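You operate a simulated robot arm through the tools that you are given. There is no shell and no other tool.

You run a simulated robot arm. Do the job below in one go: nothing can be reset, and whatever is moved stays where it is left.

JOB
Ink the dotter at the blue dish and dot the three cubes on tray 3.
Fine: one dot on each top; slide the lever stand over each and press its orange lever; no press on a top with a dry tip. The pieces stay on their pegs.

The check looks at the end state, three seconds after you hand in, the way a careful person would. Anything else that was tipped, shoved, dropped, spilled or broken makes it a failure.

ROBOT AND FRAMES
A 7-joint arm with a two-finger parallel gripper, fixed in place. Base frame: the origin is at the foot of the arm, x ahead of it, y to its left, z up; the work surface is at about z = 0.76. Lengths are in m, angles in rad, forces in N, time in s.
Its first joint turns from -2.304 to 2.304 rad. Payload 3.91 kg.
The tool frame sits at the grasp point between the pads (the TCP): z along the fingers, y along the line on which they close. The tips reach 0.03 m beyond it. Largest opening 0.11 m; finger width 0.02, thickness 0.01; the body of the gripper, 0.048 by 0.112 m, starts 0.055 m behind the TCP.
Orientation is that of the tool frame in the base frame, as a unit quaternion [x, y, z, w]. With the fingers straight down and closing along the base's y, the tool's x points along the base's -x, its y along +y and its z along -z.

CONTROLS
- The arm moves only by the tool apply_moves. Its arguments are lists of equal length, an entry for each row: "travel": the shift along the tool's x, y, z in units of 30 mm (1.0 is 30 mm), a list of three; "angular": the turn, a rotation vector about the tool's x, y, z in units of 5 degrees (1.0 is 5 degrees), a list of three; "grip": the gripper command, from -1 (fully open) to 1 (shut), values between in proportion. In form: {"travel": [[tx, ty, tz], ...], "angular": [[rx, ry, rz], ...], "grip": [grip, ...]}. A call has 1 to 20 rows; each row shifts and turns the commanded pose from where the row before left it, along the tool's axes as they then stand. A call with a number of a shift or a turn outside -1 to 1 is refused whole. Rows are played at 5 a second. More than 0.05 m and 0.15 rad between two rows, or a gripper value outside its range, and nothing of the call is played. Where a pose cannot be reached the arm comes as near as it can. A force on the tool above 60 N (or 10 N above the force at the start of the call, whichever is more), or a blocked arm, ends the call early, and 0.2 s more pass. The fingers move at their own pace (about 0.108 m/s each) and stop on an object; they squeeze with about 30 N. The grip force told is the motor's: it shows also when the fingers shut on nothing. Time passes only in rows, and 0.2 s behind the last, so rows that do not move let the fingers close. It gives the time, the measured TCP pose, the force on the tool (base axes), the opening and the grip force at its end, in the units of the frame above (readings bear some noise), with the torque about the TCP (base axes, N m) and any sound that the robot's microphone picked up.
- Cameras (640 x 400 px; columns grow to the right, rows downward): "scene" is fixed at [0.2195, -0.6487, 1.4832]; the picture's right is [0.95, -0.31, 0.00], its down [-0.08, -0.24, -0.97] and it looks along [0.30, 0.92, -0.25] (base axes); focal length 310 px, centre (320, 200). "wrist" rides on the gripper at [0.072, 0.017, -0.103] in the tool frame; the picture's right is [-0.23, 0.97, 0.00], its down [-0.76, -0.18, -0.62] and it looks along [-0.61, -0.14, 0.78] (tool axes); focal length 222 px, centre (320, 200). There is no depth. A picture from a camera that has moved, and an enlarged one, comes with that camera's place and axes in the base frame and with its lens.
- snapshot(camera): a new picture of that camera. It takes no simulated time.
- inspect(camera, box): a new picture of the part [left, top, right, bottom] of that camera's present view, enlarged. It takes no simulated time.
- sign_off(): hands the job in; it is judged then, once.

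Nothing tells you positions but the pictures and the camera data. Unless the task says otherwise, let go and move clear before handing in.

The tools are called after "Call:" by a JSON object that holds its "name" and its "arguments". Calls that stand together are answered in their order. apply_moves: Moves the arm, as the interface text tells. Its arguments: {"type":"object","properties":{"travel":{"type":"array","items":{"type":"array","items":{"type":"number"}}},"angular":{"type":"array","items":{"type":"array","items":{"type":"number"}}},"grip":{"type":"array","items":{"type":"number"}}},"required":["travel","angular","grip"]} The other tools are called the same way: snapshot (camera) takes a picture; inspect (camera, box) takes an enlarged picture of a part of a camera's view; sign_off () hands the job in.

At the start:

```text
t: 0.0
position: [0.4011, 0.5217, 1.2527]
tool_rot: [0.0, 1.0, 0.0, -0.001]
force: [-0.1, 0.1, 0.4]
moment: [0.02, 0.01, 0.0]
opening: 0.1103
gripper_force: 0.2
```

scene: 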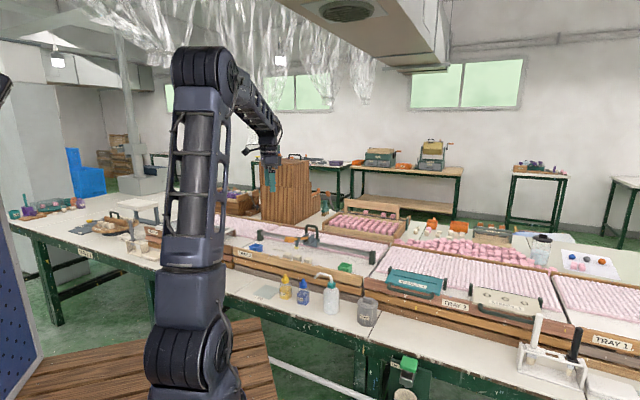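
wrist: 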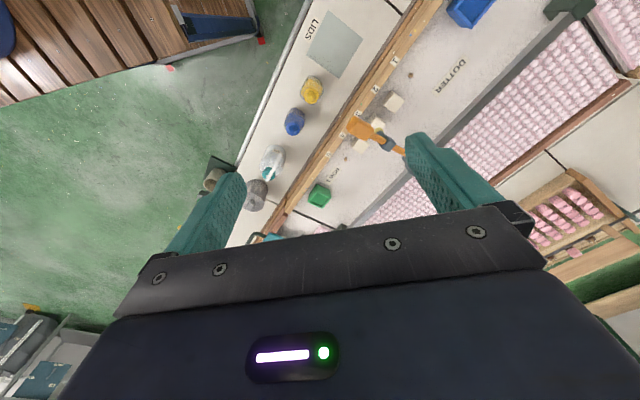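

I see a long table with trays, a blue dish and a green dish, an orange-lever stand, and cubes near labels. I'll look closer before moving.

Call:
{"name": "inspect", "arguments": {"camera": "scene", "box": [220, 200, 400, 310]}}

Call:
{"name": "inspect", "arguments": {"camera": "wrist", "box": [240, 0, 560, 200]}}

Call:
{"name": "inspect", "arguments": {"camera": "scene", "box": [370, 240, 640, 400]}}

Call:
{"name": "inspect", "arguments": {"camera": "scene", "box": [0, 180, 200, 305]}}

```text
3.56 times, centred on (310, 255) of scene
camera zoom: at [0.2195, -0.6487, 1.4832], right [0.95, -0.31, 0.0], down [-0.08, -0.24, -0.97], along [0.3, 0.92, -0.25], focal length 1100 px, centre (356, 4)
```

zoom: 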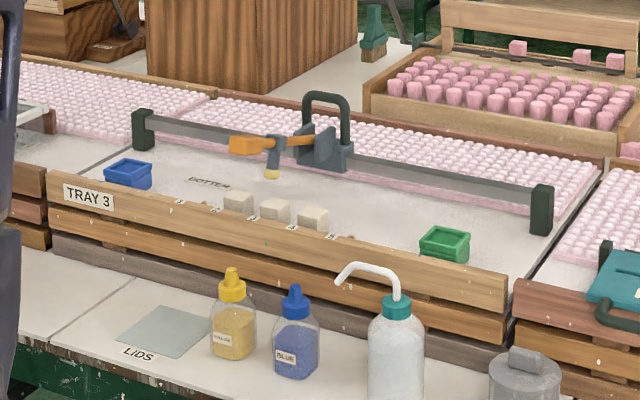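

```text
2.00 times, centred on (400, 100) of wrist
camera zoom: at [0.3277, 0.5381, 1.3566], right [0.23, 0.97, 0.0], down [0.76, -0.18, 0.62], along [0.61, -0.14, -0.78], focal length 444 px, centre (160, 400)
```

zoom: 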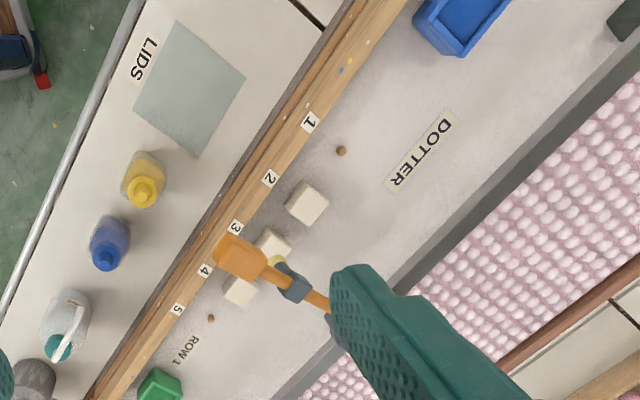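

```text
2.37 times, centred on (505, 320) of scene
camera zoom: at [0.2195, -0.6487, 1.4832], right [0.95, -0.31, 0.0], down [-0.08, -0.24, -0.97], along [0.3, 0.92, -0.25], focal length 734 px, centre (-118, -84)
```

zoom: 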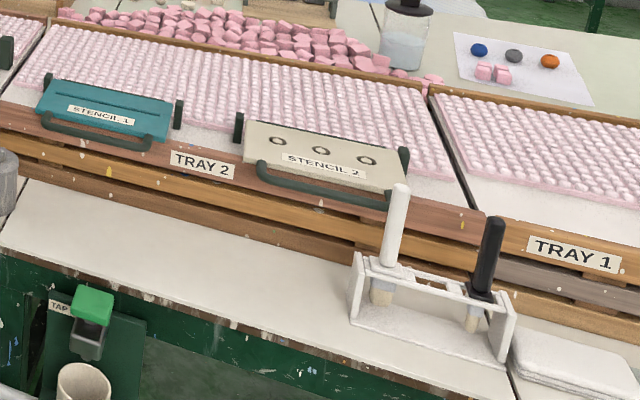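

```text
3.20 times, centred on (100, 242) of scene
camera zoom: at [0.2195, -0.6487, 1.4832], right [0.95, -0.31, 0.0], down [-0.08, -0.24, -0.97], along [0.3, 0.92, -0.25], focal length 990 px, centre (1024, 64)
```

zoom: 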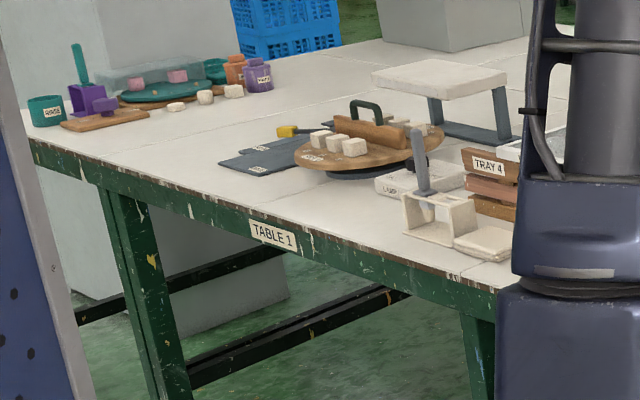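

I take the blue dish near (0.37, 0.79), the cubes near (0.49–0.57, 0.66–0.58), and the green dish near (0.69, 0.455). I want closer looks at the dishes, the carriage and the cubes.

Call:
{"name": "inspect", "arguments": {"camera": "wrist", "box": [420, 0, 516, 60]}}

Call:
{"name": "inspect", "arguments": {"camera": "scene", "box": [240, 235, 288, 265]}}

Call:
{"name": "inspect", "arguments": {"camera": "scene", "box": [276, 220, 340, 260]}}

Call:
{"name": "inspect", "arguments": {"camera": "wrist", "box": [340, 80, 436, 140]}}

Call:
{"name": "inspect", "arguments": {"camera": "scene", "box": [320, 250, 368, 280]}}

```text
6.67 times, centred on (468, 30) of wrist
camera zoom: at [0.3277, 0.5381, 1.3566], right [0.23, 0.97, 0.0], down [0.76, -0.18, 0.62], along [0.61, -0.14, -0.78], focal length 1481 px, centre (-667, 1333)
```

zoom: 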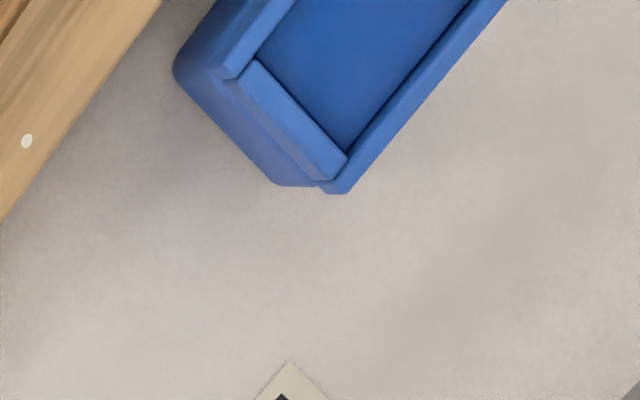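

```text
13.33 times, centred on (264, 250) of scene
camera zoom: at [0.2195, -0.6487, 1.4832], right [0.95, -0.31, 0.0], down [-0.08, -0.24, -0.97], along [0.3, 0.92, -0.25], focal length 4126 px, centre (1067, -467)
```

zoom: 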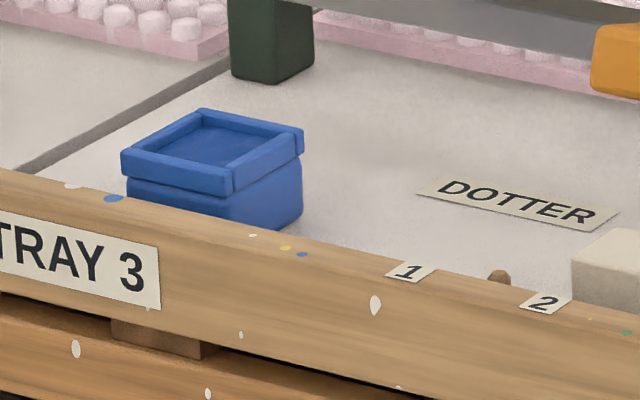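

```text
10.00 times, centred on (308, 240) of scene
camera zoom: at [0.2195, -0.6487, 1.4832], right [0.95, -0.31, 0.0], down [-0.08, -0.24, -0.97], along [0.3, 0.92, -0.25], focal length 3095 px, centre (440, -200)
```

zoom: 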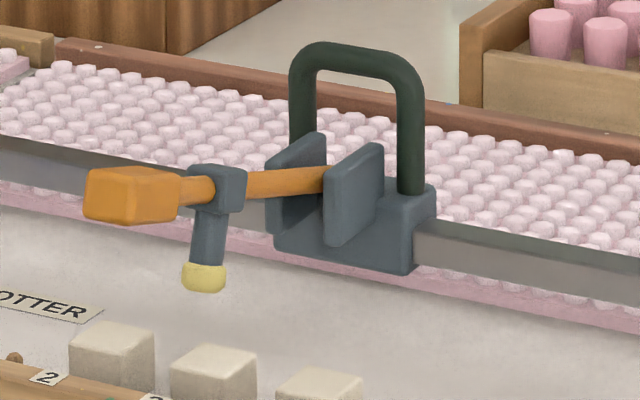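

```text
6.67 times, centred on (388, 110) of wrist
camera zoom: at [0.3277, 0.5381, 1.3566], right [0.23, 0.97, 0.0], down [0.76, -0.18, 0.62], along [0.61, -0.14, -0.78], focal length 1481 px, centre (-133, 800)
```

zoom: 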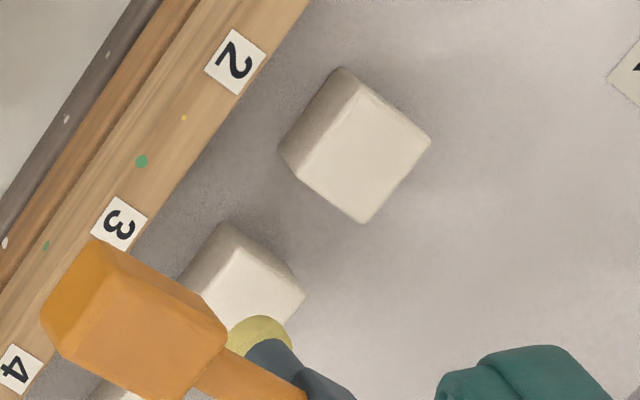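

```text
13.33 times, centred on (344, 265) of scene
camera zoom: at [0.2195, -0.6487, 1.4832], right [0.95, -0.31, 0.0], down [-0.08, -0.24, -0.97], along [0.3, 0.92, -0.25], focal length 4126 px, centre (0, -667)
```

zoom: 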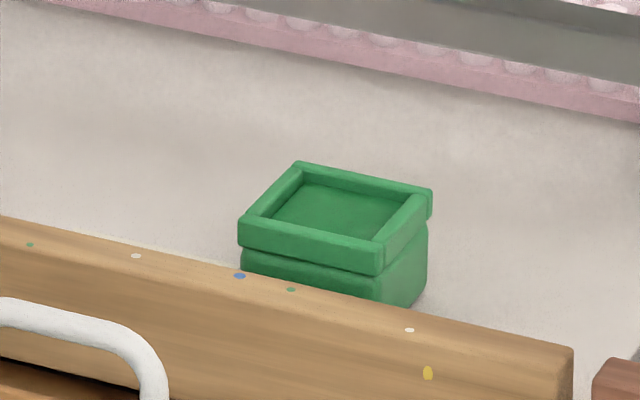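

The dishes look as though they may carry lids (a groove under the rim, and a LIDS pad in front). I'll turn the tool about 45° to line up with the tray and move for a closer look at the blue dish.

Call:
{"name": "apply_moves", "arguments": {"travel": [[0, 0, 0], [0, 0, 0], [0, 0, 0], [0, 0, 0], [0, 0, 0], [0, 0, 0], [0, 0, 0], [0, 0, 0], [0, 0, 0]], "angular": [[0, 0, 1], [0, 0, 1], [0, 0, 1], [0, 0, 1], [0, 0, 1], [0, 0, 1], [0, 0, 1], [0, 0, 1], [0, 0, 1]], "grip": [-1, -1, -1, -1, -1, -1, -1, -1, -1]}}

Call:
{"name": "snapshot", "arguments": {"camera": "wrist"}}

```text
t: 2.0
position: [0.4016, 0.5232, 1.2531]
tool_rot: [0.385, 0.923, 0.0, 0.0]
force: [-0.1, -0.1, 0.5]
moment: [0.0, 0.01, -0.01]
opening: 0.1101
gripper_force: 0.1
```

```text
taken
camera wrist: at [0.3616, 0.5847, 1.3562], right [0.85, 0.53, 0.0], down [0.41, -0.66, 0.62], along [0.33, -0.53, -0.78], focal length 222 px, centre (320, 200)
```

wrist: 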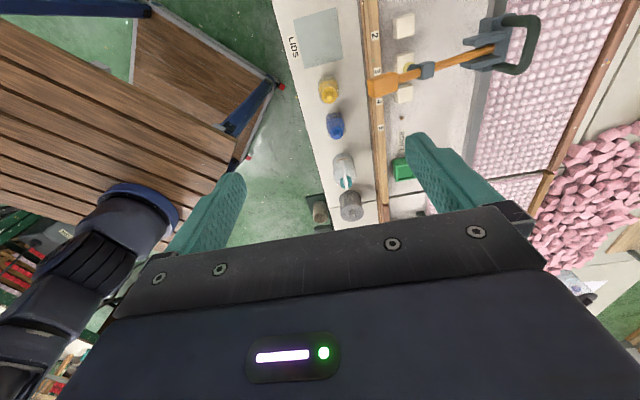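

The tool is now aligned at about 45°. I'll move out past the blue dish, high above the table, to look down at it.

Call:
{"name": "apply_moves", "arguments": {"travel": [[0.95, 0.52, 0.3], [0.95, 0.52, 0.3], [0.95, 0.52, 0.3], [0.95, 0.52, 0.3], [0.95, 0.52, 0.3], [0.95, 0.52, 0.3], [0.95, 0.52, 0.3], [0.95, 0.52, 0.3], [0.95, 0.52, 0.3], [0.95, 0.52, 0.3], [0.95, 0.52, 0.3], [0.95, 0.52, 0.3], [0.95, 0.52, 0.3]], "angular": [[0, 0, 0], [0, 0, 0], [0, 0, 0], [0, 0, 0], [0, 0, 0], [0, 0, 0], [0, 0, 0], [0, 0, 0], [0, 0, 0], [0, 0, 0], [0, 0, 0], [0, 0, 0], [0, 0, 0]], "grip": [-1, -1, -1, -1, -1, -1, -1, -1, -1, -1, -1, -1, -1]}}

Call:
{"name": "snapshot", "arguments": {"camera": "wrist"}}

Call:
{"name": "inspect", "arguments": {"camera": "wrist", "box": [240, 0, 480, 150]}}

```text
t: 4.8
position: [0.2826, 0.9134, 1.1346]
tool_rot: [0.383, 0.924, 0.0, -0.001]
force: [0.8, 0.3, -0.5]
moment: [0.01, -0.01, -0.01]
opening: 0.1102
gripper_force: 0.1
out of reach, approached as far as the arm can: row 13
```

```text
taken
camera wrist: at [0.2419, 0.9744, 1.2387], right [0.85, 0.53, 0.0], down [0.41, -0.66, 0.62], along [0.33, -0.53, -0.78], focal length 222 px, centre (320, 200)
```

wrist: 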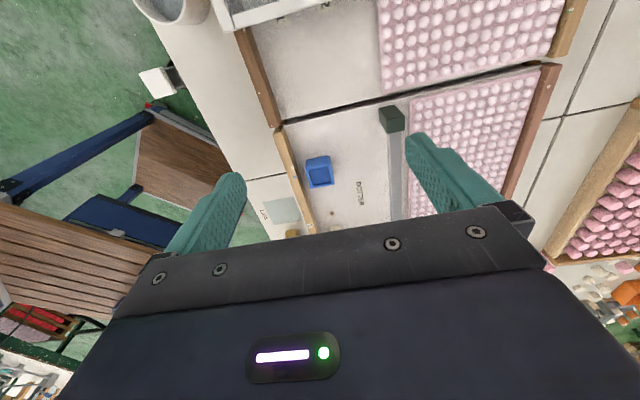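

```text
2.67 times, centred on (360, 75) of wrist
camera zoom: at [0.2419, 0.9744, 1.2387], right [0.85, 0.53, 0.0], down [0.41, -0.66, 0.62], along [0.33, -0.53, -0.78], focal length 592 px, centre (213, 533)
```

zoom: 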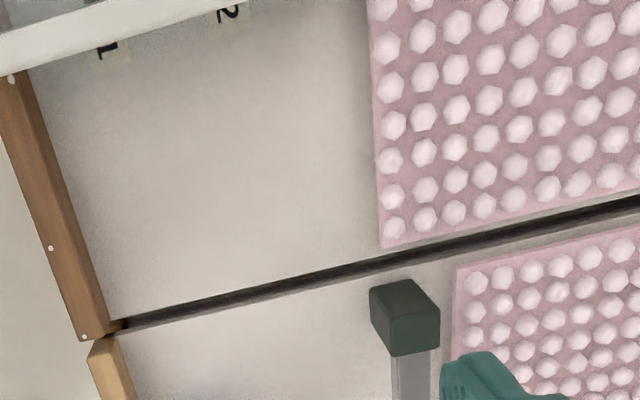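

Call:
{"name": "inspect", "arguments": {"camera": "wrist", "box": [280, 140, 376, 200]}}

Call:
{"name": "inspect", "arguments": {"camera": "wrist", "box": [240, 90, 432, 235]}}

```text
6.67 times, centred on (328, 170) of wrist
camera zoom: at [0.2419, 0.9744, 1.2387], right [0.85, 0.53, 0.0], down [0.41, -0.66, 0.62], along [0.33, -0.53, -0.78], focal length 1481 px, centre (267, 400)
```

zoom: 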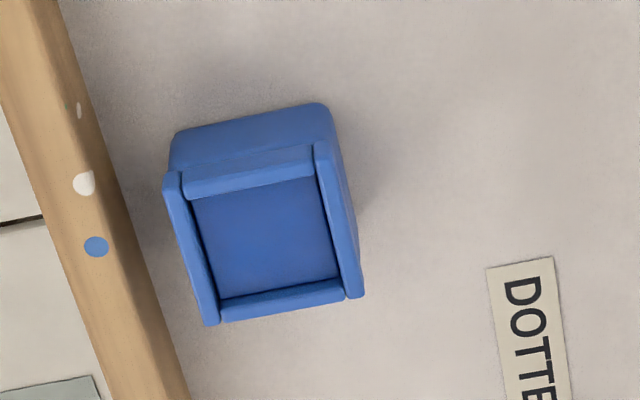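

```text
2.76 times, centred on (336, 162) of wrist
camera zoom: at [0.2419, 0.9744, 1.2387], right [0.85, 0.53, 0.0], down [0.41, -0.66, 0.62], along [0.33, -0.53, -0.78], focal length 613 px, centre (276, 303)
```

zoom: 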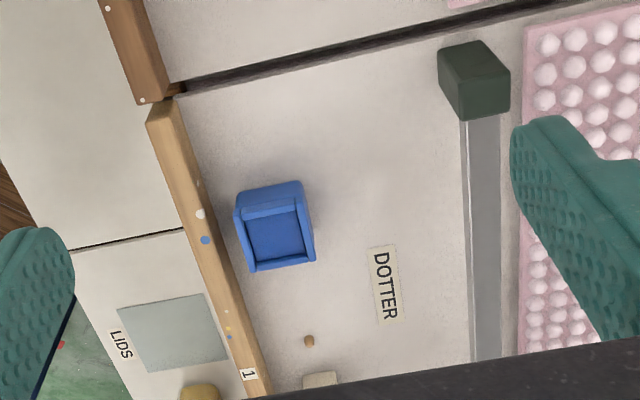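

The blue dish sits near (0.36, 0.785) with its top at about z 0.887. I'll zoom in tightly on its rim to tell whether it has a lid.

Call:
{"name": "inspect", "arguments": {"camera": "scene", "box": [247, 241, 266, 253]}}

Call:
{"name": "inspect", "arguments": {"camera": "wrist", "box": [300, 150, 340, 175]}}

Call:
{"name": "inspect", "arguments": {"camera": "scene", "box": [265, 278, 313, 308]}}

Call:
{"name": "inspect", "arguments": {"camera": "scene", "box": [275, 230, 315, 260]}}

```text
16.00 times, centred on (256, 247) of scene
camera zoom: at [0.2195, -0.6487, 1.4832], right [0.95, -0.31, 0.0], down [-0.08, -0.24, -0.97], along [0.3, 0.92, -0.25], focal length 4952 px, centre (1336, -552)
```

zoom: 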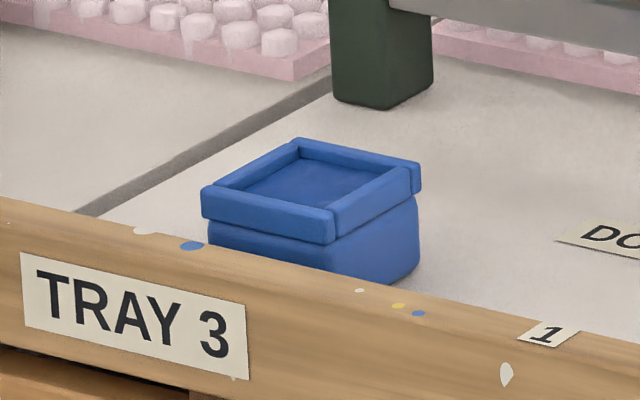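

```text
16.00 times, centred on (320, 162) of wrist
camera zoom: at [0.2419, 0.9744, 1.2387], right [0.85, 0.53, 0.0], down [0.41, -0.66, 0.62], along [0.33, -0.53, -0.78], focal length 3554 px, centre (320, 800)
```

zoom: 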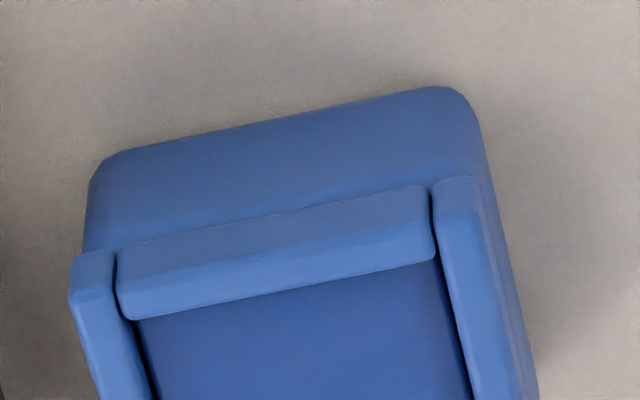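

```text
13.33 times, centred on (289, 293) of scene
camera zoom: at [0.2195, -0.6487, 1.4832], right [0.95, -0.31, 0.0], down [-0.08, -0.24, -0.97], along [0.3, 0.92, -0.25], focal length 4126 px, centre (733, -1040)
```

zoom: 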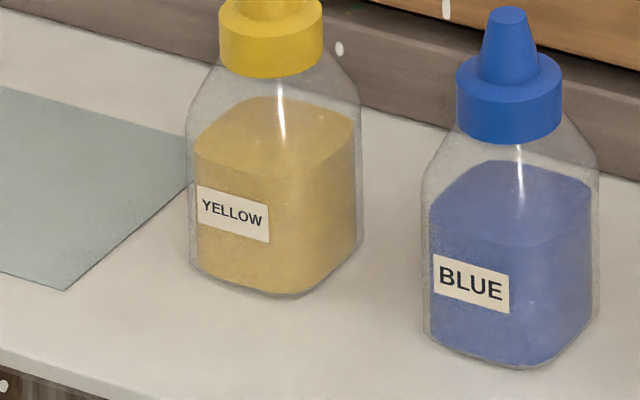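

```text
13.33 times, centred on (295, 245) of scene
camera zoom: at [0.2195, -0.6487, 1.4832], right [0.95, -0.31, 0.0], down [-0.08, -0.24, -0.97], along [0.3, 0.92, -0.25], focal length 4126 px, centre (653, -400)
```

zoom: 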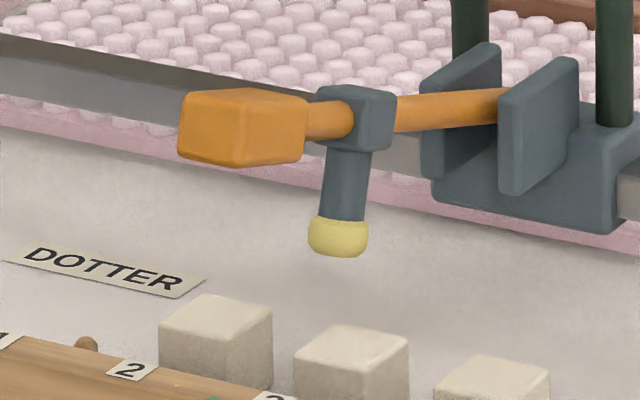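

The dish looks like an open block with a rim and a darker blue floor (ink). The carriage's tip is yellow foam. I'll now move over the carriage and cubes to measure them.

Call:
{"name": "apply_moves", "arguments": {"travel": [[-0.93, -0.1, 0], [-0.93, -0.1, 0], [-0.93, -0.1, 0], [-0.93, -0.1, 0], [-0.93, -0.1, 0], [-0.93, -0.1, 0], [-0.93, -0.1, 0], [-0.93, -0.1, 0], [-0.93, -0.1, 0], [-0.93, -0.1, 0], [-0.93, -0.1, 0], [-0.93, -0.1, 0], [-0.93, -0.1, 0], [-0.93, -0.1, 0]], "angular": [[0, 0, 0], [0, 0, 0], [0, 0, 0], [0, 0, 0], [0, 0, 0], [0, 0, 0], [0, 0, 0], [0, 0, 0], [0, 0, 0], [0, 0, 0], [0, 0, 0], [0, 0, 0], [0, 0, 0], [0, 0, 0]], "grip": [-1, -1, -1, -1, -1, -1, -1, -1, -1, -1, -1, -1, -1, -1]}}

Call:
{"name": "snapshot", "arguments": {"camera": "wrist"}}

Call:
{"name": "inspect", "arguments": {"camera": "wrist", "box": [220, 0, 540, 200]}}

```text
t: 7.8
position: [0.5278, 0.6076, 1.1354]
tool_rot: [0.382, 0.924, 0.0, 0.0]
force: [-0.6, 0.0, -0.6]
moment: [-0.05, 0.0, 0.01]
opening: 0.1102
gripper_force: 0.0
```

```text
taken
camera wrist: at [0.4881, 0.6697, 1.2393], right [0.85, 0.53, 0.0], down [0.41, -0.66, 0.62], along [0.33, -0.53, -0.78], focal length 222 px, centre (320, 200)
```

wrist: 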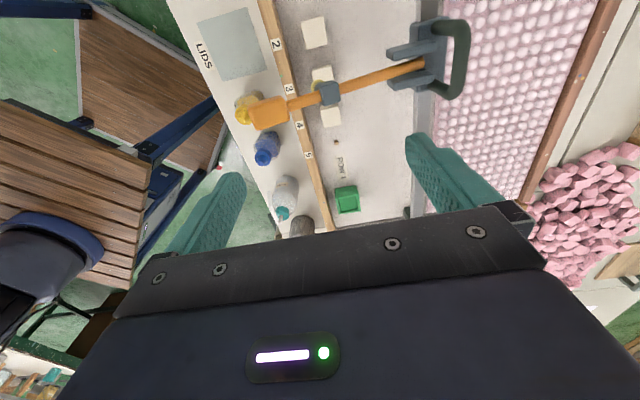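

```text
2.00 times, centred on (380, 100) of wrist
camera zoom: at [0.4881, 0.6697, 1.2393], right [0.85, 0.53, 0.0], down [0.41, -0.66, 0.62], along [0.33, -0.53, -0.78], focal length 444 px, centre (200, 400)
```

zoom: 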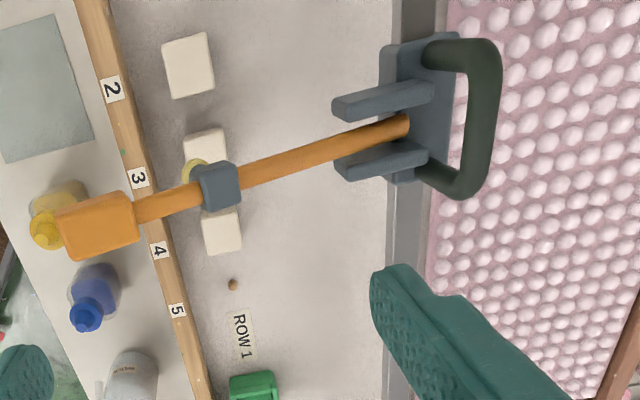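

Measured: handle bar centre ≈ (0.624, 0.721, 0.98), lever pad ≈ (0.481, 0.577, 0.993), tip ≈ (0.519, 0.613, 0.927), and cube tops at z ≈ 0.886. The rail runs along (0.71, −0.71). Next I'll hover above the handle with the fingers partly closed.

Call:
{"name": "apply_moves", "arguments": {"travel": [[0.08, 0.99, 0.2], [0.08, 0.99, 0.2], [0.08, 0.99, 0.2], [0.08, 0.99, 0.2], [0.08, 0.99, 0.2], [0, 0, 0.3]], "angular": [[0, 0, 0], [0, 0, 0], [0, 0, 0], [0, 0, 0], [0, 0, 0], [0, 0, 0]], "grip": [0, 0, 0.09, 0.09, 0.09, 0.09]}}

Call:
{"name": "snapshot", "arguments": {"camera": "wrist"}}

Call:
{"name": "inspect", "arguments": {"camera": "scene", "box": [260, 180, 356, 240]}}

```text
t: 9.2
position: [0.6257, 0.722, 1.0972]
tool_rot: [0.383, 0.924, -0.001, 0.0]
force: [0.5, -0.9, 0.0]
moment: [0.03, -0.04, -0.01]
opening: 0.0502
gripper_force: 0.2
```

```text
taken
camera wrist: at [0.5859, 0.7838, 1.2014], right [0.85, 0.53, 0.0], down [0.41, -0.66, 0.62], along [0.33, -0.53, -0.78], focal length 222 px, centre (320, 200)
```

wrist: 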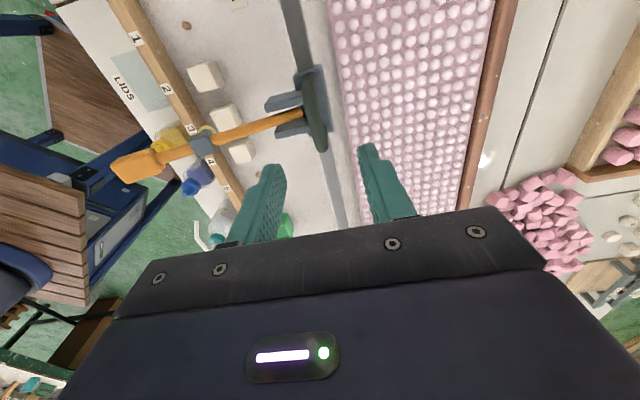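

```text
6.67 times, centred on (308, 210) of scene
camera zoom: at [0.2195, -0.6487, 1.4832], right [0.95, -0.31, 0.0], down [-0.08, -0.24, -0.97], along [0.3, 0.92, -0.25], focal length 2063 px, centre (400, 133)
```

zoom: 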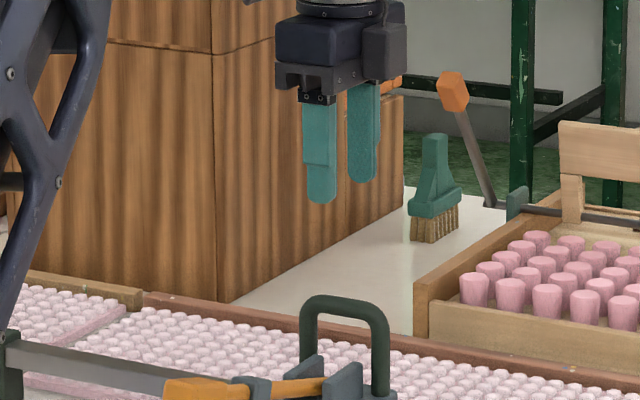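

Call:
{"name": "inspect", "arguments": {"camera": "wrist", "box": [240, 50, 400, 150]}}

```text
4.00 times, centred on (320, 100) of wrist
camera zoom: at [0.5859, 0.7838, 1.2014], right [0.85, 0.53, 0.0], down [0.41, -0.66, 0.62], along [0.33, -0.53, -0.78], focal length 888 px, centre (320, 600)
```

zoom: 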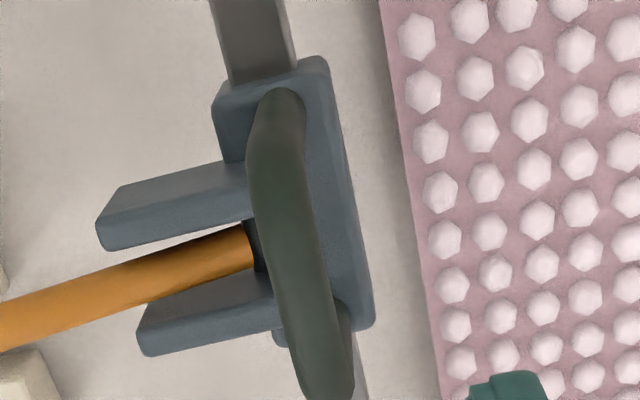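

The bar lies between the fingers, offset by only a few mm. I'll descend so the fingertips just straddle the bar, then check.

Call:
{"name": "apply_moves", "arguments": {"travel": [[0.1, -0.13, 0.7], [0, 0, 0.7], [0, 0, 0.7], [0, 0, 0.6], [0, 0, 0.4], [0, 0, 0]], "angular": [[0, 0, 0], [0, 0, 0], [0, 0, 0], [0, 0, 0], [0, 0, 0], [0, 0, 0]], "grip": [0.09, 0.09, 0.09, 0.09, 0.09, 0.09]}}

Call:
{"name": "inspect", "arguments": {"camera": "scene", "box": [276, 210, 340, 250]}}

Call:
{"name": "inspect", "arguments": {"camera": "wrist", "box": [160, 50, 480, 250]}}

```text
t: 10.6
position: [0.6216, 0.7207, 1.0025]
tool_rot: [0.383, 0.924, -0.001, -0.001]
force: [0.5, 0.1, -0.3]
moment: [-0.01, 0.02, -0.01]
opening: 0.05
gripper_force: 0.0
```

```text
10.00 times, centred on (308, 230) of scene
camera zoom: at [0.2195, -0.6487, 1.4832], right [0.95, -0.31, 0.0], down [-0.08, -0.24, -0.97], along [0.3, 0.92, -0.25], focal length 3095 px, centre (440, -100)
```

zoom: 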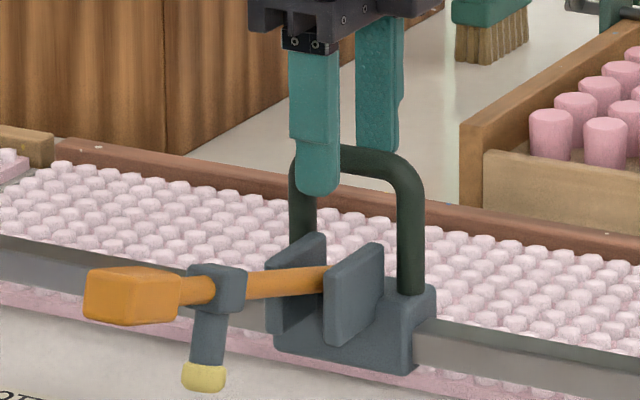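

```text
2.00 times, centred on (320, 150) of wrist
camera zoom: at [0.5821, 0.7831, 1.1066], right [0.85, 0.53, 0.0], down [0.41, -0.66, 0.62], along [0.33, -0.53, -0.78], focal length 444 px, centre (320, 300)
```

zoom: 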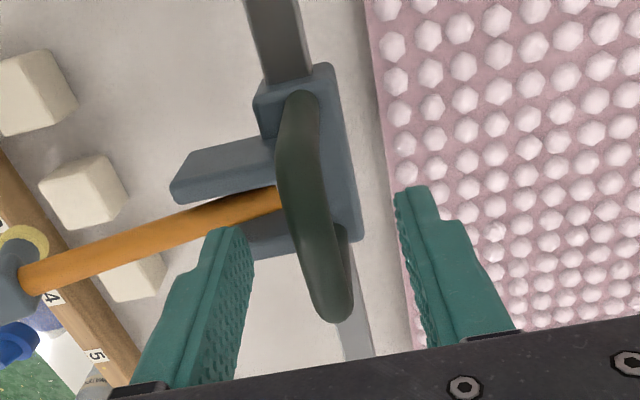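

The fingers straddle the bar cleanly, well clear of the lever. I'll go 8 mm lower and close on the bar.

Call:
{"name": "apply_moves", "arguments": {"travel": [[0, 0, 0.27], [0, 0, 0], [0, 0, 0], [0, 0, 0], [0, 0, 0]], "angular": [[0, 0, 0], [0, 0, 0], [0, 0, 0], [0, 0, 0], [0, 0, 0]], "grip": [0.09, 0.5, 1, 1, 1]}}

Call:
{"name": "inspect", "arguments": {"camera": "scene", "box": [276, 210, 340, 250]}}

```text
t: 11.8
position: [0.6207, 0.7203, 0.9949]
tool_rot: [0.383, 0.924, -0.001, 0.0]
force: [-13.3, -13.3, -1.4]
moment: [-0.2, 0.21, 0.03]
opening: 0.0137
gripper_force: 44.9
```

```text
10.00 times, centred on (308, 230) of scene
camera zoom: at [0.2195, -0.6487, 1.4832], right [0.95, -0.31, 0.0], down [-0.08, -0.24, -0.97], along [0.3, 0.92, -0.25], focal length 3095 px, centre (440, -100)
```

zoom: 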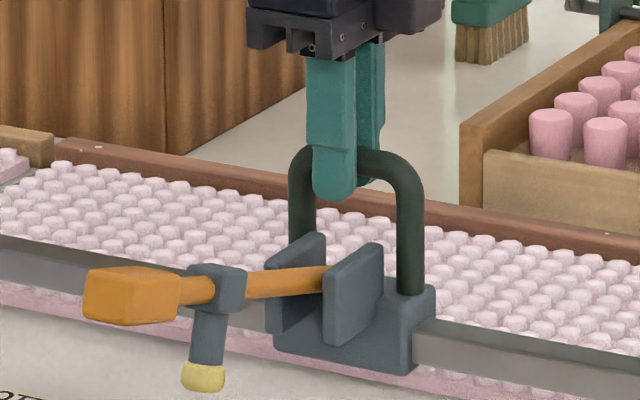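

Gripped, with a bar of about 13.7 mm. There is roughly a 19 N sideways load, so I'll ease the tool a little in −n to relieve it.

Call:
{"name": "apply_moves", "arguments": {"travel": [[0, -0.06, 0], [0, 0, 0]], "angular": [[0, 0, 0], [0, 0, 0]], "grip": [1, 1]}}

```text
t: 12.4
position: [0.6225, 0.7187, 0.9966]
tool_rot: [0.382, 0.924, 0.001, 0.0]
force: [12.6, 13.5, -6.7]
moment: [0.5, -0.01, 0.05]
opening: 0.0138
gripper_force: 44.9
```

Call:
{"name": "apply_moves", "arguments": {"travel": [[0, 0.03, 0], [0, 0, 0]], "angular": [[0, 0, 0], [0, 0, 0]], "grip": [1, 1]}}

```text
t: 13.0
position: [0.6197, 0.7198, 0.9949]
tool_rot: [0.383, 0.924, 0.001, 0.001]
force: [8.8, 7.7, 0.5]
moment: [-0.11, -0.32, -0.03]
opening: 0.0136
gripper_force: 45.1
```

Load is acceptable. Now I'll slide the carriage toward the blue dish, a short stretch first.

Call:
{"name": "apply_moves", "arguments": {"travel": [[0.15, 0.01, 0], [0.3, 0, 0], [0.4, 0, 0], [0.4, 0, 0], [0.4, 0, 0], [0.35, 0, 0], [0, 0, 0]], "angular": [[0, 0, 0], [0, 0, 0], [0, 0, 0], [0, 0, 0], [0, 0, 0], [0, 0, 0], [0, 0, 0]], "grip": [1, 1, 1, 1, 1, 1, 1]}}

Call:
{"name": "inspect", "arguments": {"camera": "scene", "box": [230, 200, 358, 280]}}

```text
t: 14.6
position: [0.5769, 0.7622, 0.9947]
tool_rot: [0.383, 0.924, -0.001, 0.0]
force: [-4.0, -5.6, -2.9]
moment: [0.35, 0.47, -0.05]
opening: 0.0138
gripper_force: 44.8
```

```text
5.00 times, centred on (294, 240) of scene
camera zoom: at [0.2195, -0.6487, 1.4832], right [0.95, -0.31, 0.0], down [-0.08, -0.24, -0.97], along [0.3, 0.92, -0.25], focal length 1547 px, centre (450, 0)
```

zoom: 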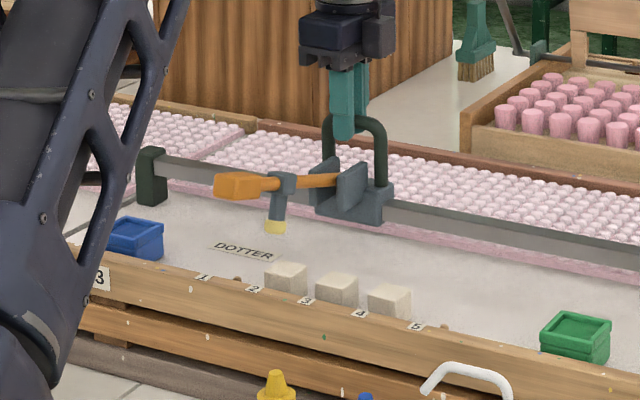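

The carriage slides well. With the tool vertical, the handle would go out of reach near the blue dish, so I'll release, tilt the tool about the bar's axis (tips outward by 20°) and regrip.

Call:
{"name": "apply_moves", "arguments": {"travel": [[0, 0, 0], [0, 0, 0], [0, 0, -0.3], [0, 0, 0], [0, 0, 0], [0, 0, 0], [0, 0, 0], [0, 0, 0]], "angular": [[0, 0, 0], [0, 0, 0], [0, 0, 0], [-1, 0, 0], [-1, 0, 0], [-1, 0, 0], [-1, 0, 0], [0, 0, 0]], "grip": [0.36, 0.36, 0.36, 0.36, 0.36, 0.36, 0.36, 0.36]}}

Call:
{"name": "inspect", "arguments": {"camera": "scene", "box": [266, 200, 330, 240]}}

Call:
{"name": "inspect", "arguments": {"camera": "wrist", "box": [160, 50, 480, 250]}}

```text
t: 16.4
position: [0.578, 0.7628, 1.0032]
tool_rot: [0.377, 0.91, 0.162, 0.066]
force: [0.1, -0.1, -0.4]
moment: [0.0, 0.02, 0.04]
opening: 0.0352
gripper_force: 0.2
```

```text
10.00 times, centred on (298, 220) of scene
camera zoom: at [0.2195, -0.6487, 1.4832], right [0.95, -0.31, 0.0], down [-0.08, -0.24, -0.97], along [0.3, 0.92, -0.25], focal length 3095 px, centre (540, 0)
```

zoom: 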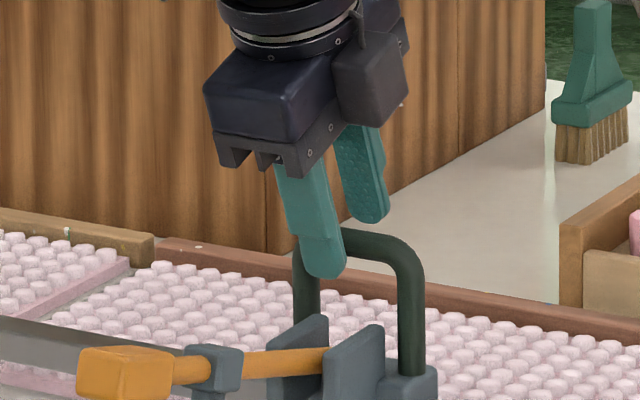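

```text
2.00 times, centred on (320, 150) of wrist
camera zoom: at [0.5127, 0.7988, 1.1073], right [0.81, 0.49, 0.33], down [0.27, -0.81, 0.52], along [0.52, -0.33, -0.78], focal length 444 px, centre (320, 300)
```

zoom: 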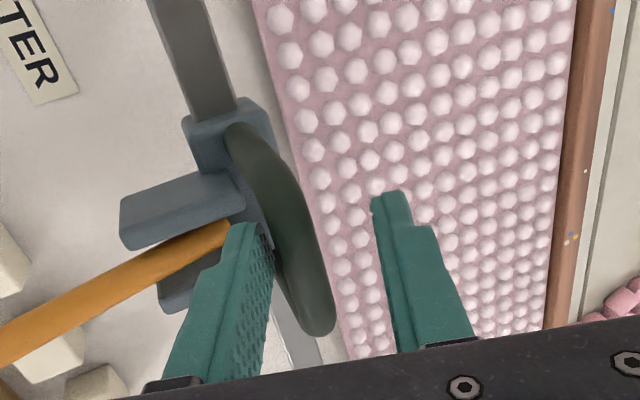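

The tilt is right. I'll shift slightly to centre on the bar, lower, and regrip.

Call:
{"name": "apply_moves", "arguments": {"travel": [[0, -0.2, 0.1], [0, 0, 0.12], [0, 0, 0], [0, 0, 0], [0, 0, 0]], "angular": [[0, 0, 0], [0, 0, 0], [0, 0, 0], [0, 0, 0], [0, 0, 0]], "grip": [0.36, 0.36, 1, 1, 1]}}

Call:
{"name": "inspect", "arguments": {"camera": "scene", "box": [266, 200, 330, 240]}}

```text
t: 17.6
position: [0.5741, 0.7596, 0.9943]
tool_rot: [0.376, 0.91, 0.158, 0.066]
force: [-20.3, -21.2, -6.8]
moment: [-0.34, 0.42, 0.55]
opening: 0.0141
gripper_force: 44.9
```

```text
10.00 times, centred on (298, 220) of scene
camera zoom: at [0.2195, -0.6487, 1.4832], right [0.95, -0.31, 0.0], down [-0.08, -0.24, -0.97], along [0.3, 0.92, -0.25], focal length 3095 px, centre (540, 0)
```

zoom: 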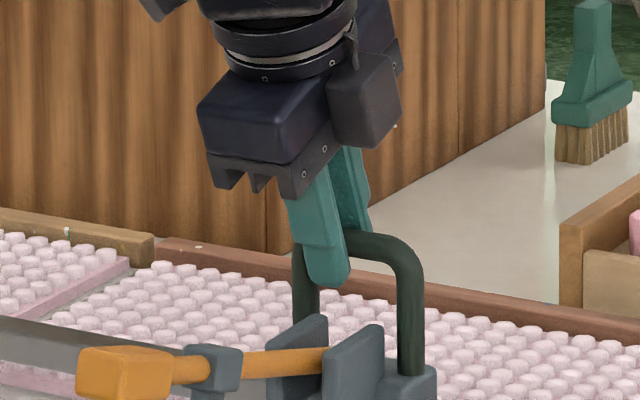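

Call:
{"name": "apply_moves", "arguments": {"travel": [[0, -0.045, 0], [0, 0, 0]], "angular": [[0, 0, 0], [0, 0, 0]], "grip": [1, 1]}}

```text
t: 18.2
position: [0.5746, 0.7591, 0.9934]
tool_rot: [0.377, 0.91, 0.161, 0.067]
force: [-9.0, -7.3, -12.4]
moment: [-0.16, 0.25, 0.4]
opening: 0.0143
gripper_force: 45.4
```

Loads are modest. I'll slide on toward the blue dish, in two stages.

Call:
{"name": "apply_moves", "arguments": {"travel": [[0.2, -0.01, 0], [0.4, 0, 0], [0.4, 0, 0], [0.4, 0, 0], [0.4, 0, 0], [0.4, 0, 0], [0.4, 0, 0], [0.4, 0, 0], [0.4, 0, 0], [0.4, 0, 0], [0.2, 0, 0], [0, 0, 0]], "angular": [[0, 0, 0], [0, 0, 0], [0, 0, 0], [0, 0, 0], [0, 0, 0], [0, 0, 0], [0, 0, 0], [0, 0, 0], [0, 0, 0], [0, 0, 0], [0, 0, 0], [0, 0, 0]], "grip": [1, 1, 1, 1, 1, 1, 1, 1, 1, 1, 1, 1]}}

Call:
{"name": "snapshot", "arguments": {"camera": "wrist"}}

Call:
{"name": "inspect", "arguments": {"camera": "scene", "box": [220, 190, 348, 270]}}

```text
t: 20.8
position: [0.4899, 0.8448, 0.993]
tool_rot: [0.377, 0.91, 0.16, 0.066]
force: [1.2, 1.4, -14.5]
moment: [-0.32, -0.02, 0.22]
opening: 0.0141
gripper_force: 44.9
```

```text
taken
camera wrist: at [0.4236, 0.8812, 1.0979], right [0.81, 0.49, 0.33], down [0.27, -0.81, 0.52], along [0.52, -0.33, -0.78], focal length 222 px, centre (320, 200)
```

wrist: 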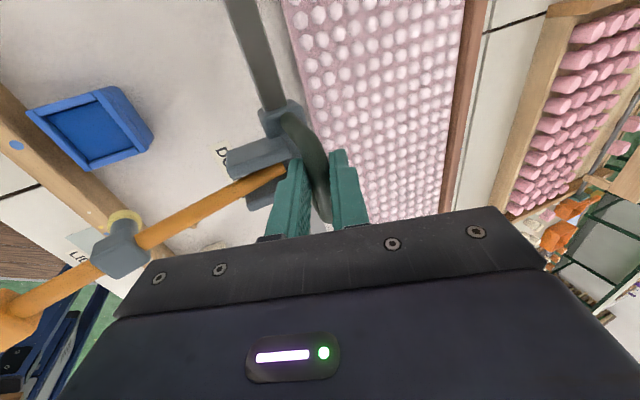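

```text
5.00 times, centred on (284, 230) of scene
camera zoom: at [0.2195, -0.6487, 1.4832], right [0.95, -0.31, 0.0], down [-0.08, -0.24, -0.97], along [0.3, 0.92, -0.25], focal length 1547 px, centre (500, 50)
```

zoom: 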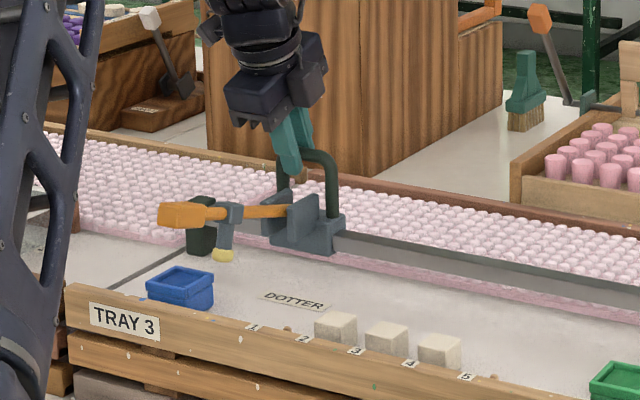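

The carriage is tracking. The tip needs about 55 mm more to sit over the blue dish, so I'll move that far and check.

Call:
{"name": "apply_moves", "arguments": {"travel": [[0.3, 0, 0], [0.4, 0, 0], [0.4, 0, 0], [0.4, 0, 0], [0.3, 0, 0], [0, 0, 0]], "angular": [[0, 0, 0], [0, 0, 0], [0, 0, 0], [0, 0, 0], [0, 0, 0], [0, 0, 0]], "grip": [1, 1, 1, 1, 1, 1]}}

Call:
{"name": "snapshot", "arguments": {"camera": "wrist"}}

Call:
{"name": "inspect", "arguments": {"camera": "scene", "box": [220, 210, 316, 270]}}

```text
t: 22.2
position: [0.4519, 0.8827, 0.9948]
tool_rot: [0.377, 0.91, 0.16, 0.066]
force: [-6.2, -2.1, -18.6]
moment: [-0.41, -0.04, 0.26]
opening: 0.0142
gripper_force: 45.0
```

```text
taken
camera wrist: at [0.3853, 0.9194, 1.0979], right [0.81, 0.49, 0.33], down [0.27, -0.81, 0.53], along [0.52, -0.33, -0.78], focal length 222 px, centre (320, 200)
```

wrist: 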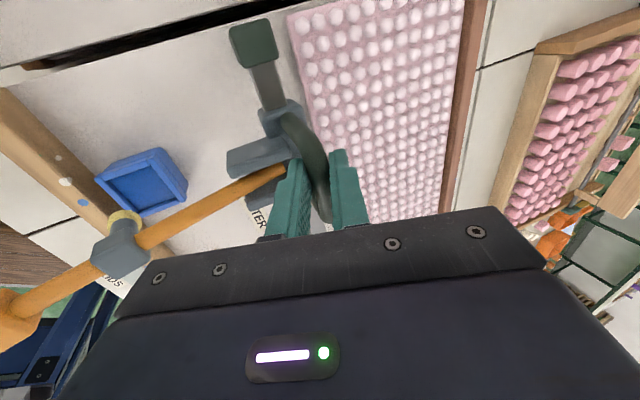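

```text
6.67 times, centred on (268, 240) of scene
camera zoom: at [0.2195, -0.6487, 1.4832], right [0.95, -0.31, 0.0], down [-0.08, -0.24, -0.97], along [0.3, 0.92, -0.25], focal length 2063 px, centre (667, -67)
```

zoom: 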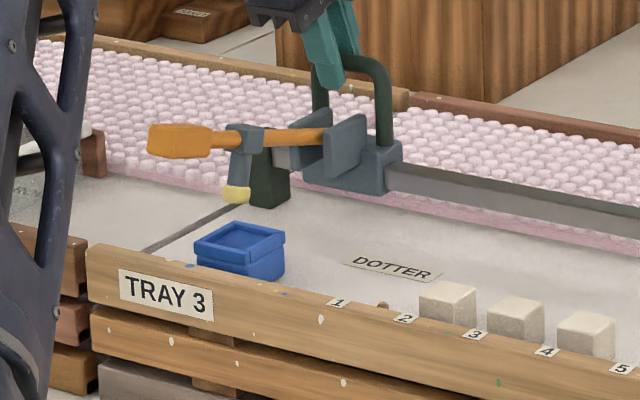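

The tip is nearly over the dish, about 4–5 mm short by both cameras. I'll nudge it, then release the handle and back straight out.

Call:
{"name": "apply_moves", "arguments": {"travel": [[0.15, 0, 0], [0, 0, 0], [0, 0, 0], [0, 0, 0], [0, 0, 0]], "angular": [[0, 0, 0], [0, 0, 0], [0, 0, 0], [0, 0, 0], [0, 0, 0]], "grip": [1, 1, 1, 0.36, 0.36]}}

Call:
{"name": "apply_moves", "arguments": {"travel": [[0, 0, -0.5], [0, 0, -0.8], [0, 0, -0.9], [0, 0, -0.9]], "angular": [[0, 0, 0], [0, 0, 0], [0, 0, 0], [0, 0, 0]], "grip": [0.36, 0.36, 0.36, 0.36]}}

Call:
{"name": "inspect", "arguments": {"camera": "wrist", "box": [0, 0, 400, 250]}}

Call:
{"name": "inspect", "arguments": {"camera": "scene", "box": [230, 215, 294, 255]}}

```text
t: 23.4
position: [0.4472, 0.8858, 0.9961]
tool_rot: [0.377, 0.91, 0.16, 0.066]
force: [0.4, -0.3, -0.1]
moment: [0.01, 0.04, 0.0]
opening: 0.0353
gripper_force: 0.2
```

```text
t: 24.4
position: [0.4236, 0.8632, 1.0825]
tool_rot: [0.377, 0.91, 0.159, 0.067]
force: [0.3, 0.3, -0.9]
moment: [0.01, 0.01, 0.02]
opening: 0.0351
gripper_force: 0.0
```

```text
1.60 times, centred on (200, 125) of wrist
camera zoom: at [0.3583, 0.899, 1.1852], right [0.81, 0.49, 0.33], down [0.27, -0.81, 0.53], along [0.52, -0.34, -0.78], focal length 355 px, centre (512, 320)
```

zoom: 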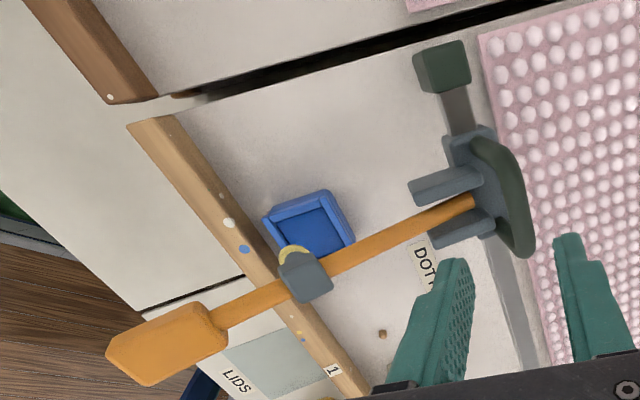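

```text
10.00 times, centred on (262, 235) of scene
camera zoom: at [0.2195, -0.6487, 1.4832], right [0.95, -0.31, 0.0], down [-0.08, -0.24, -0.97], along [0.3, 0.92, -0.25], focal length 3095 px, centre (900, -150)
```

zoom: 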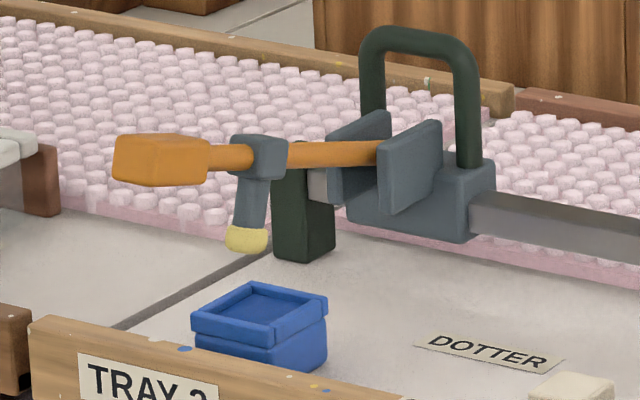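

Both cameras put the tip over the dish centre within a few mm. Next I'll untilt, close the fingers and hover above the orange lever pad, at about (0.314, 0.744).

Call:
{"name": "apply_moves", "arguments": {"travel": [[0, 0, -0.2], [0, 0, 0], [0, 0, 0], [0, 0, 0], [-0.04, -0.9, 0], [-0.04, -0.9, 0], [-0.04, -0.9, 0], [-0.04, -0.9, 0], [-0.03, -0.9, 0], [-0.03, -0.9, 0], [0, 0, 0]], "angular": [[1, 0, 0], [1, 0, 0], [1, 0, 0], [1, 0, 0], [0, 0, 0], [0, 0, 0], [0, 0, 0], [0, 0, 0], [0, 0, 0], [0, 0, 0], [0, 0, 0]], "grip": [1, 1, 1, 1, 1, 1, 1, 1, 1, 1, 1]}}

Call:
{"name": "snapshot", "arguments": {"camera": "wrist"}}

Call:
{"name": "inspect", "arguments": {"camera": "scene", "box": [220, 195, 300, 245]}}

```text
t: 26.8
position: [0.3154, 0.7438, 1.0887]
tool_rot: [0.382, 0.924, -0.001, 0.0]
force: [-1.4, 0.0, -0.5]
moment: [0.03, -0.01, 0.02]
opening: 0.0
gripper_force: 29.9
```

```text
taken
camera wrist: at [0.2752, 0.806, 1.1917], right [0.85, 0.53, 0.0], down [0.41, -0.66, 0.62], along [0.33, -0.53, -0.78], focal length 222 px, centre (320, 200)
```

wrist: 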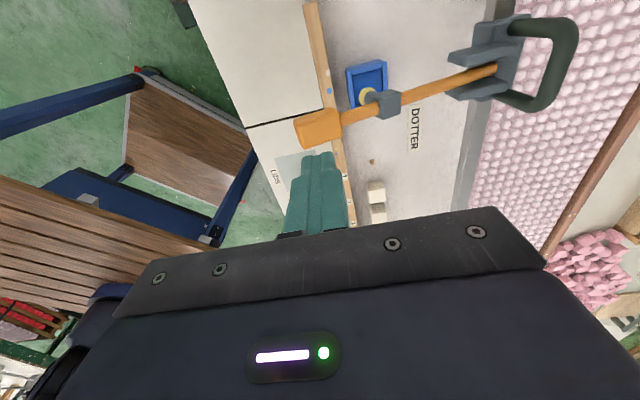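

```text
8.00 times, centred on (260, 220) of scene
camera zoom: at [0.2195, -0.6487, 1.4832], right [0.95, -0.31, 0.0], down [-0.08, -0.24, -0.97], along [0.3, 0.92, -0.25], focal length 2476 px, centre (800, 40)
```

zoom: 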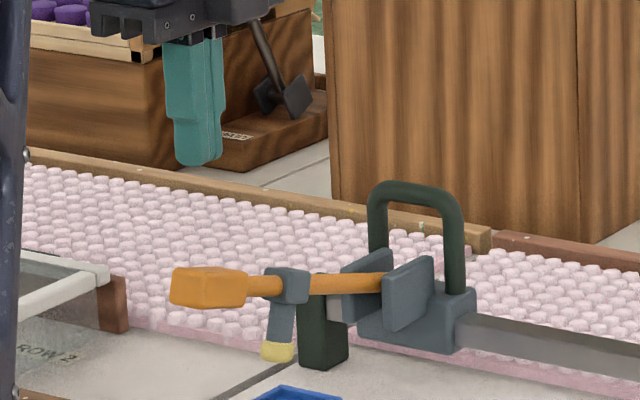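

The closed fingers are right over the pad. I'll come down to just above it, then press in small steps while watching the force.

Call:
{"name": "apply_moves", "arguments": {"travel": [[0, 0, 0.6], [0, 0, 0.6], [0, 0, 0.6], [0, 0, 0.3], [0, 0, 0.2], [0, 0, 0]], "angular": [[0, 0, 0], [0, 0, 0], [0, 0, 0], [0, 0, 0], [0, 0, 0], [0, 0, 0]], "grip": [1, 1, 1, 1, 1, 1]}}

Call:
{"name": "inspect", "arguments": {"camera": "scene", "box": [220, 205, 300, 255]}}

```text
t: 28.2
position: [0.3143, 0.7402, 1.0202]
tool_rot: [0.382, 0.924, 0.0, 0.0]
force: [-1.3, -0.4, 2.5]
moment: [-0.01, 0.06, 0.02]
opening: 0.0
gripper_force: 29.6
```

```text
8.00 times, centred on (260, 230) of scene
camera zoom: at [0.2195, -0.6487, 1.4832], right [0.95, -0.31, 0.0], down [-0.08, -0.24, -0.97], along [0.3, 0.92, -0.25], focal length 2476 px, centre (800, -40)
```

zoom: 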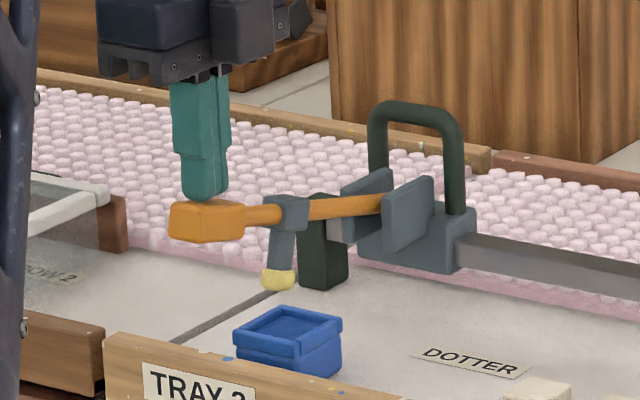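

Fingertips are just touching the pad. I'll press on in small steps.

Call:
{"name": "apply_moves", "arguments": {"travel": [[0, 0, 0.2], [0, 0, 0.2], [0, 0, 0.2], [0, 0, 0.2], [0, 0, 0]], "angular": [[0, 0, 0], [0, 0, 0], [0, 0, 0], [0, 0, 0], [0, 0, 0]], "grip": [1, 1, 1, 1, 1]}}

Call:
{"name": "inspect", "arguments": {"camera": "scene", "box": [220, 205, 300, 255]}}

```text
t: 29.4
position: [0.3133, 0.7417, 0.995]
tool_rot: [0.383, 0.924, 0.0, 0.001]
force: [-2.5, -1.3, 3.5]
moment: [-0.07, 0.09, -0.01]
opening: 0.0003
gripper_force: 29.6
```

```text
8.00 times, centred on (260, 230) of scene
camera zoom: at [0.2195, -0.6487, 1.4832], right [0.95, -0.31, 0.0], down [-0.08, -0.24, -0.97], along [0.3, 0.92, -0.25], focal length 2476 px, centre (800, -40)
```

zoom: 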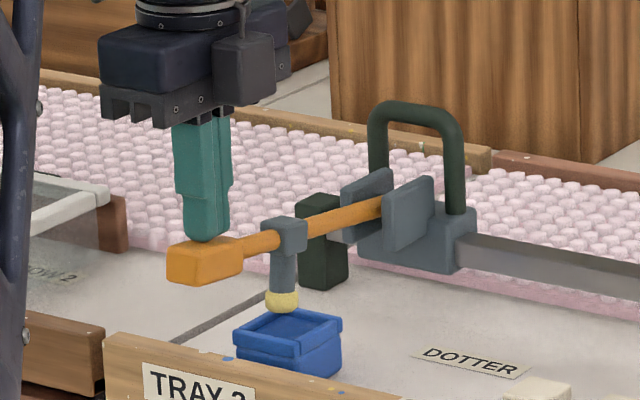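

The lever is swinging down and the tip is heading into the dish's middle. I'll continue.

Call:
{"name": "apply_moves", "arguments": {"travel": [[0, 0, 0.2], [0, 0, 0.2], [0, 0, 0.15], [0, 0, 0.1], [0, 0, 0]], "angular": [[0, 0, 0], [0, 0, 0], [0, 0, 0], [0, 0, 0], [0, 0, 0]], "grip": [1, 1, 1, 1, 1]}}

Call:
{"name": "inspect", "arguments": {"camera": "scene", "box": [230, 215, 294, 255]}}

Call:
{"name": "inspect", "arguments": {"camera": "wrist", "box": [240, 0, 480, 150]}}

```text
t: 30.6
position: [0.3152, 0.7415, 0.9762]
tool_rot: [0.382, 0.924, 0.0, 0.001]
force: [-2.7, -1.7, 3.9]
moment: [-0.05, 0.12, -0.01]
opening: 0.0
gripper_force: 29.7
```

```text
10.00 times, centred on (262, 235) of scene
camera zoom: at [0.2195, -0.6487, 1.4832], right [0.95, -0.31, 0.0], down [-0.08, -0.24, -0.97], along [0.3, 0.92, -0.25], focal length 3095 px, centre (900, -150)
```

zoom: 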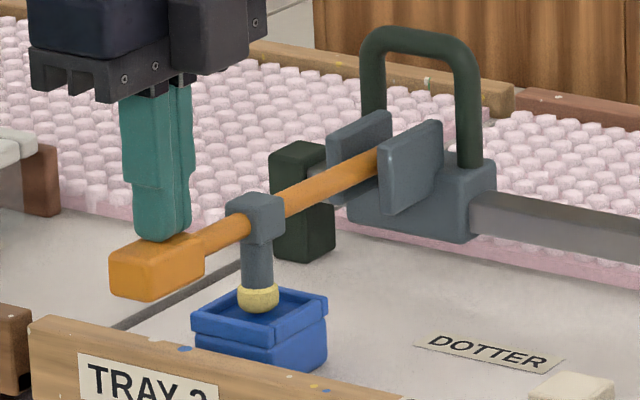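

```text
2.67 times, centred on (360, 75) of wrist
camera zoom: at [0.2747, 0.8037, 1.0792], right [0.85, 0.53, 0.0], down [0.41, -0.66, 0.62], along [0.33, -0.53, -0.78], focal length 592 px, centre (213, 533)
```

zoom: 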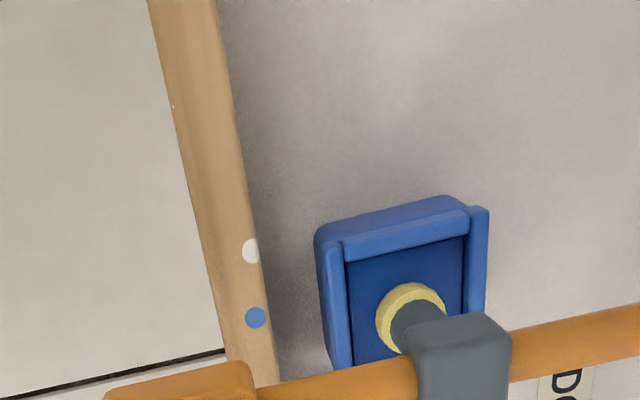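

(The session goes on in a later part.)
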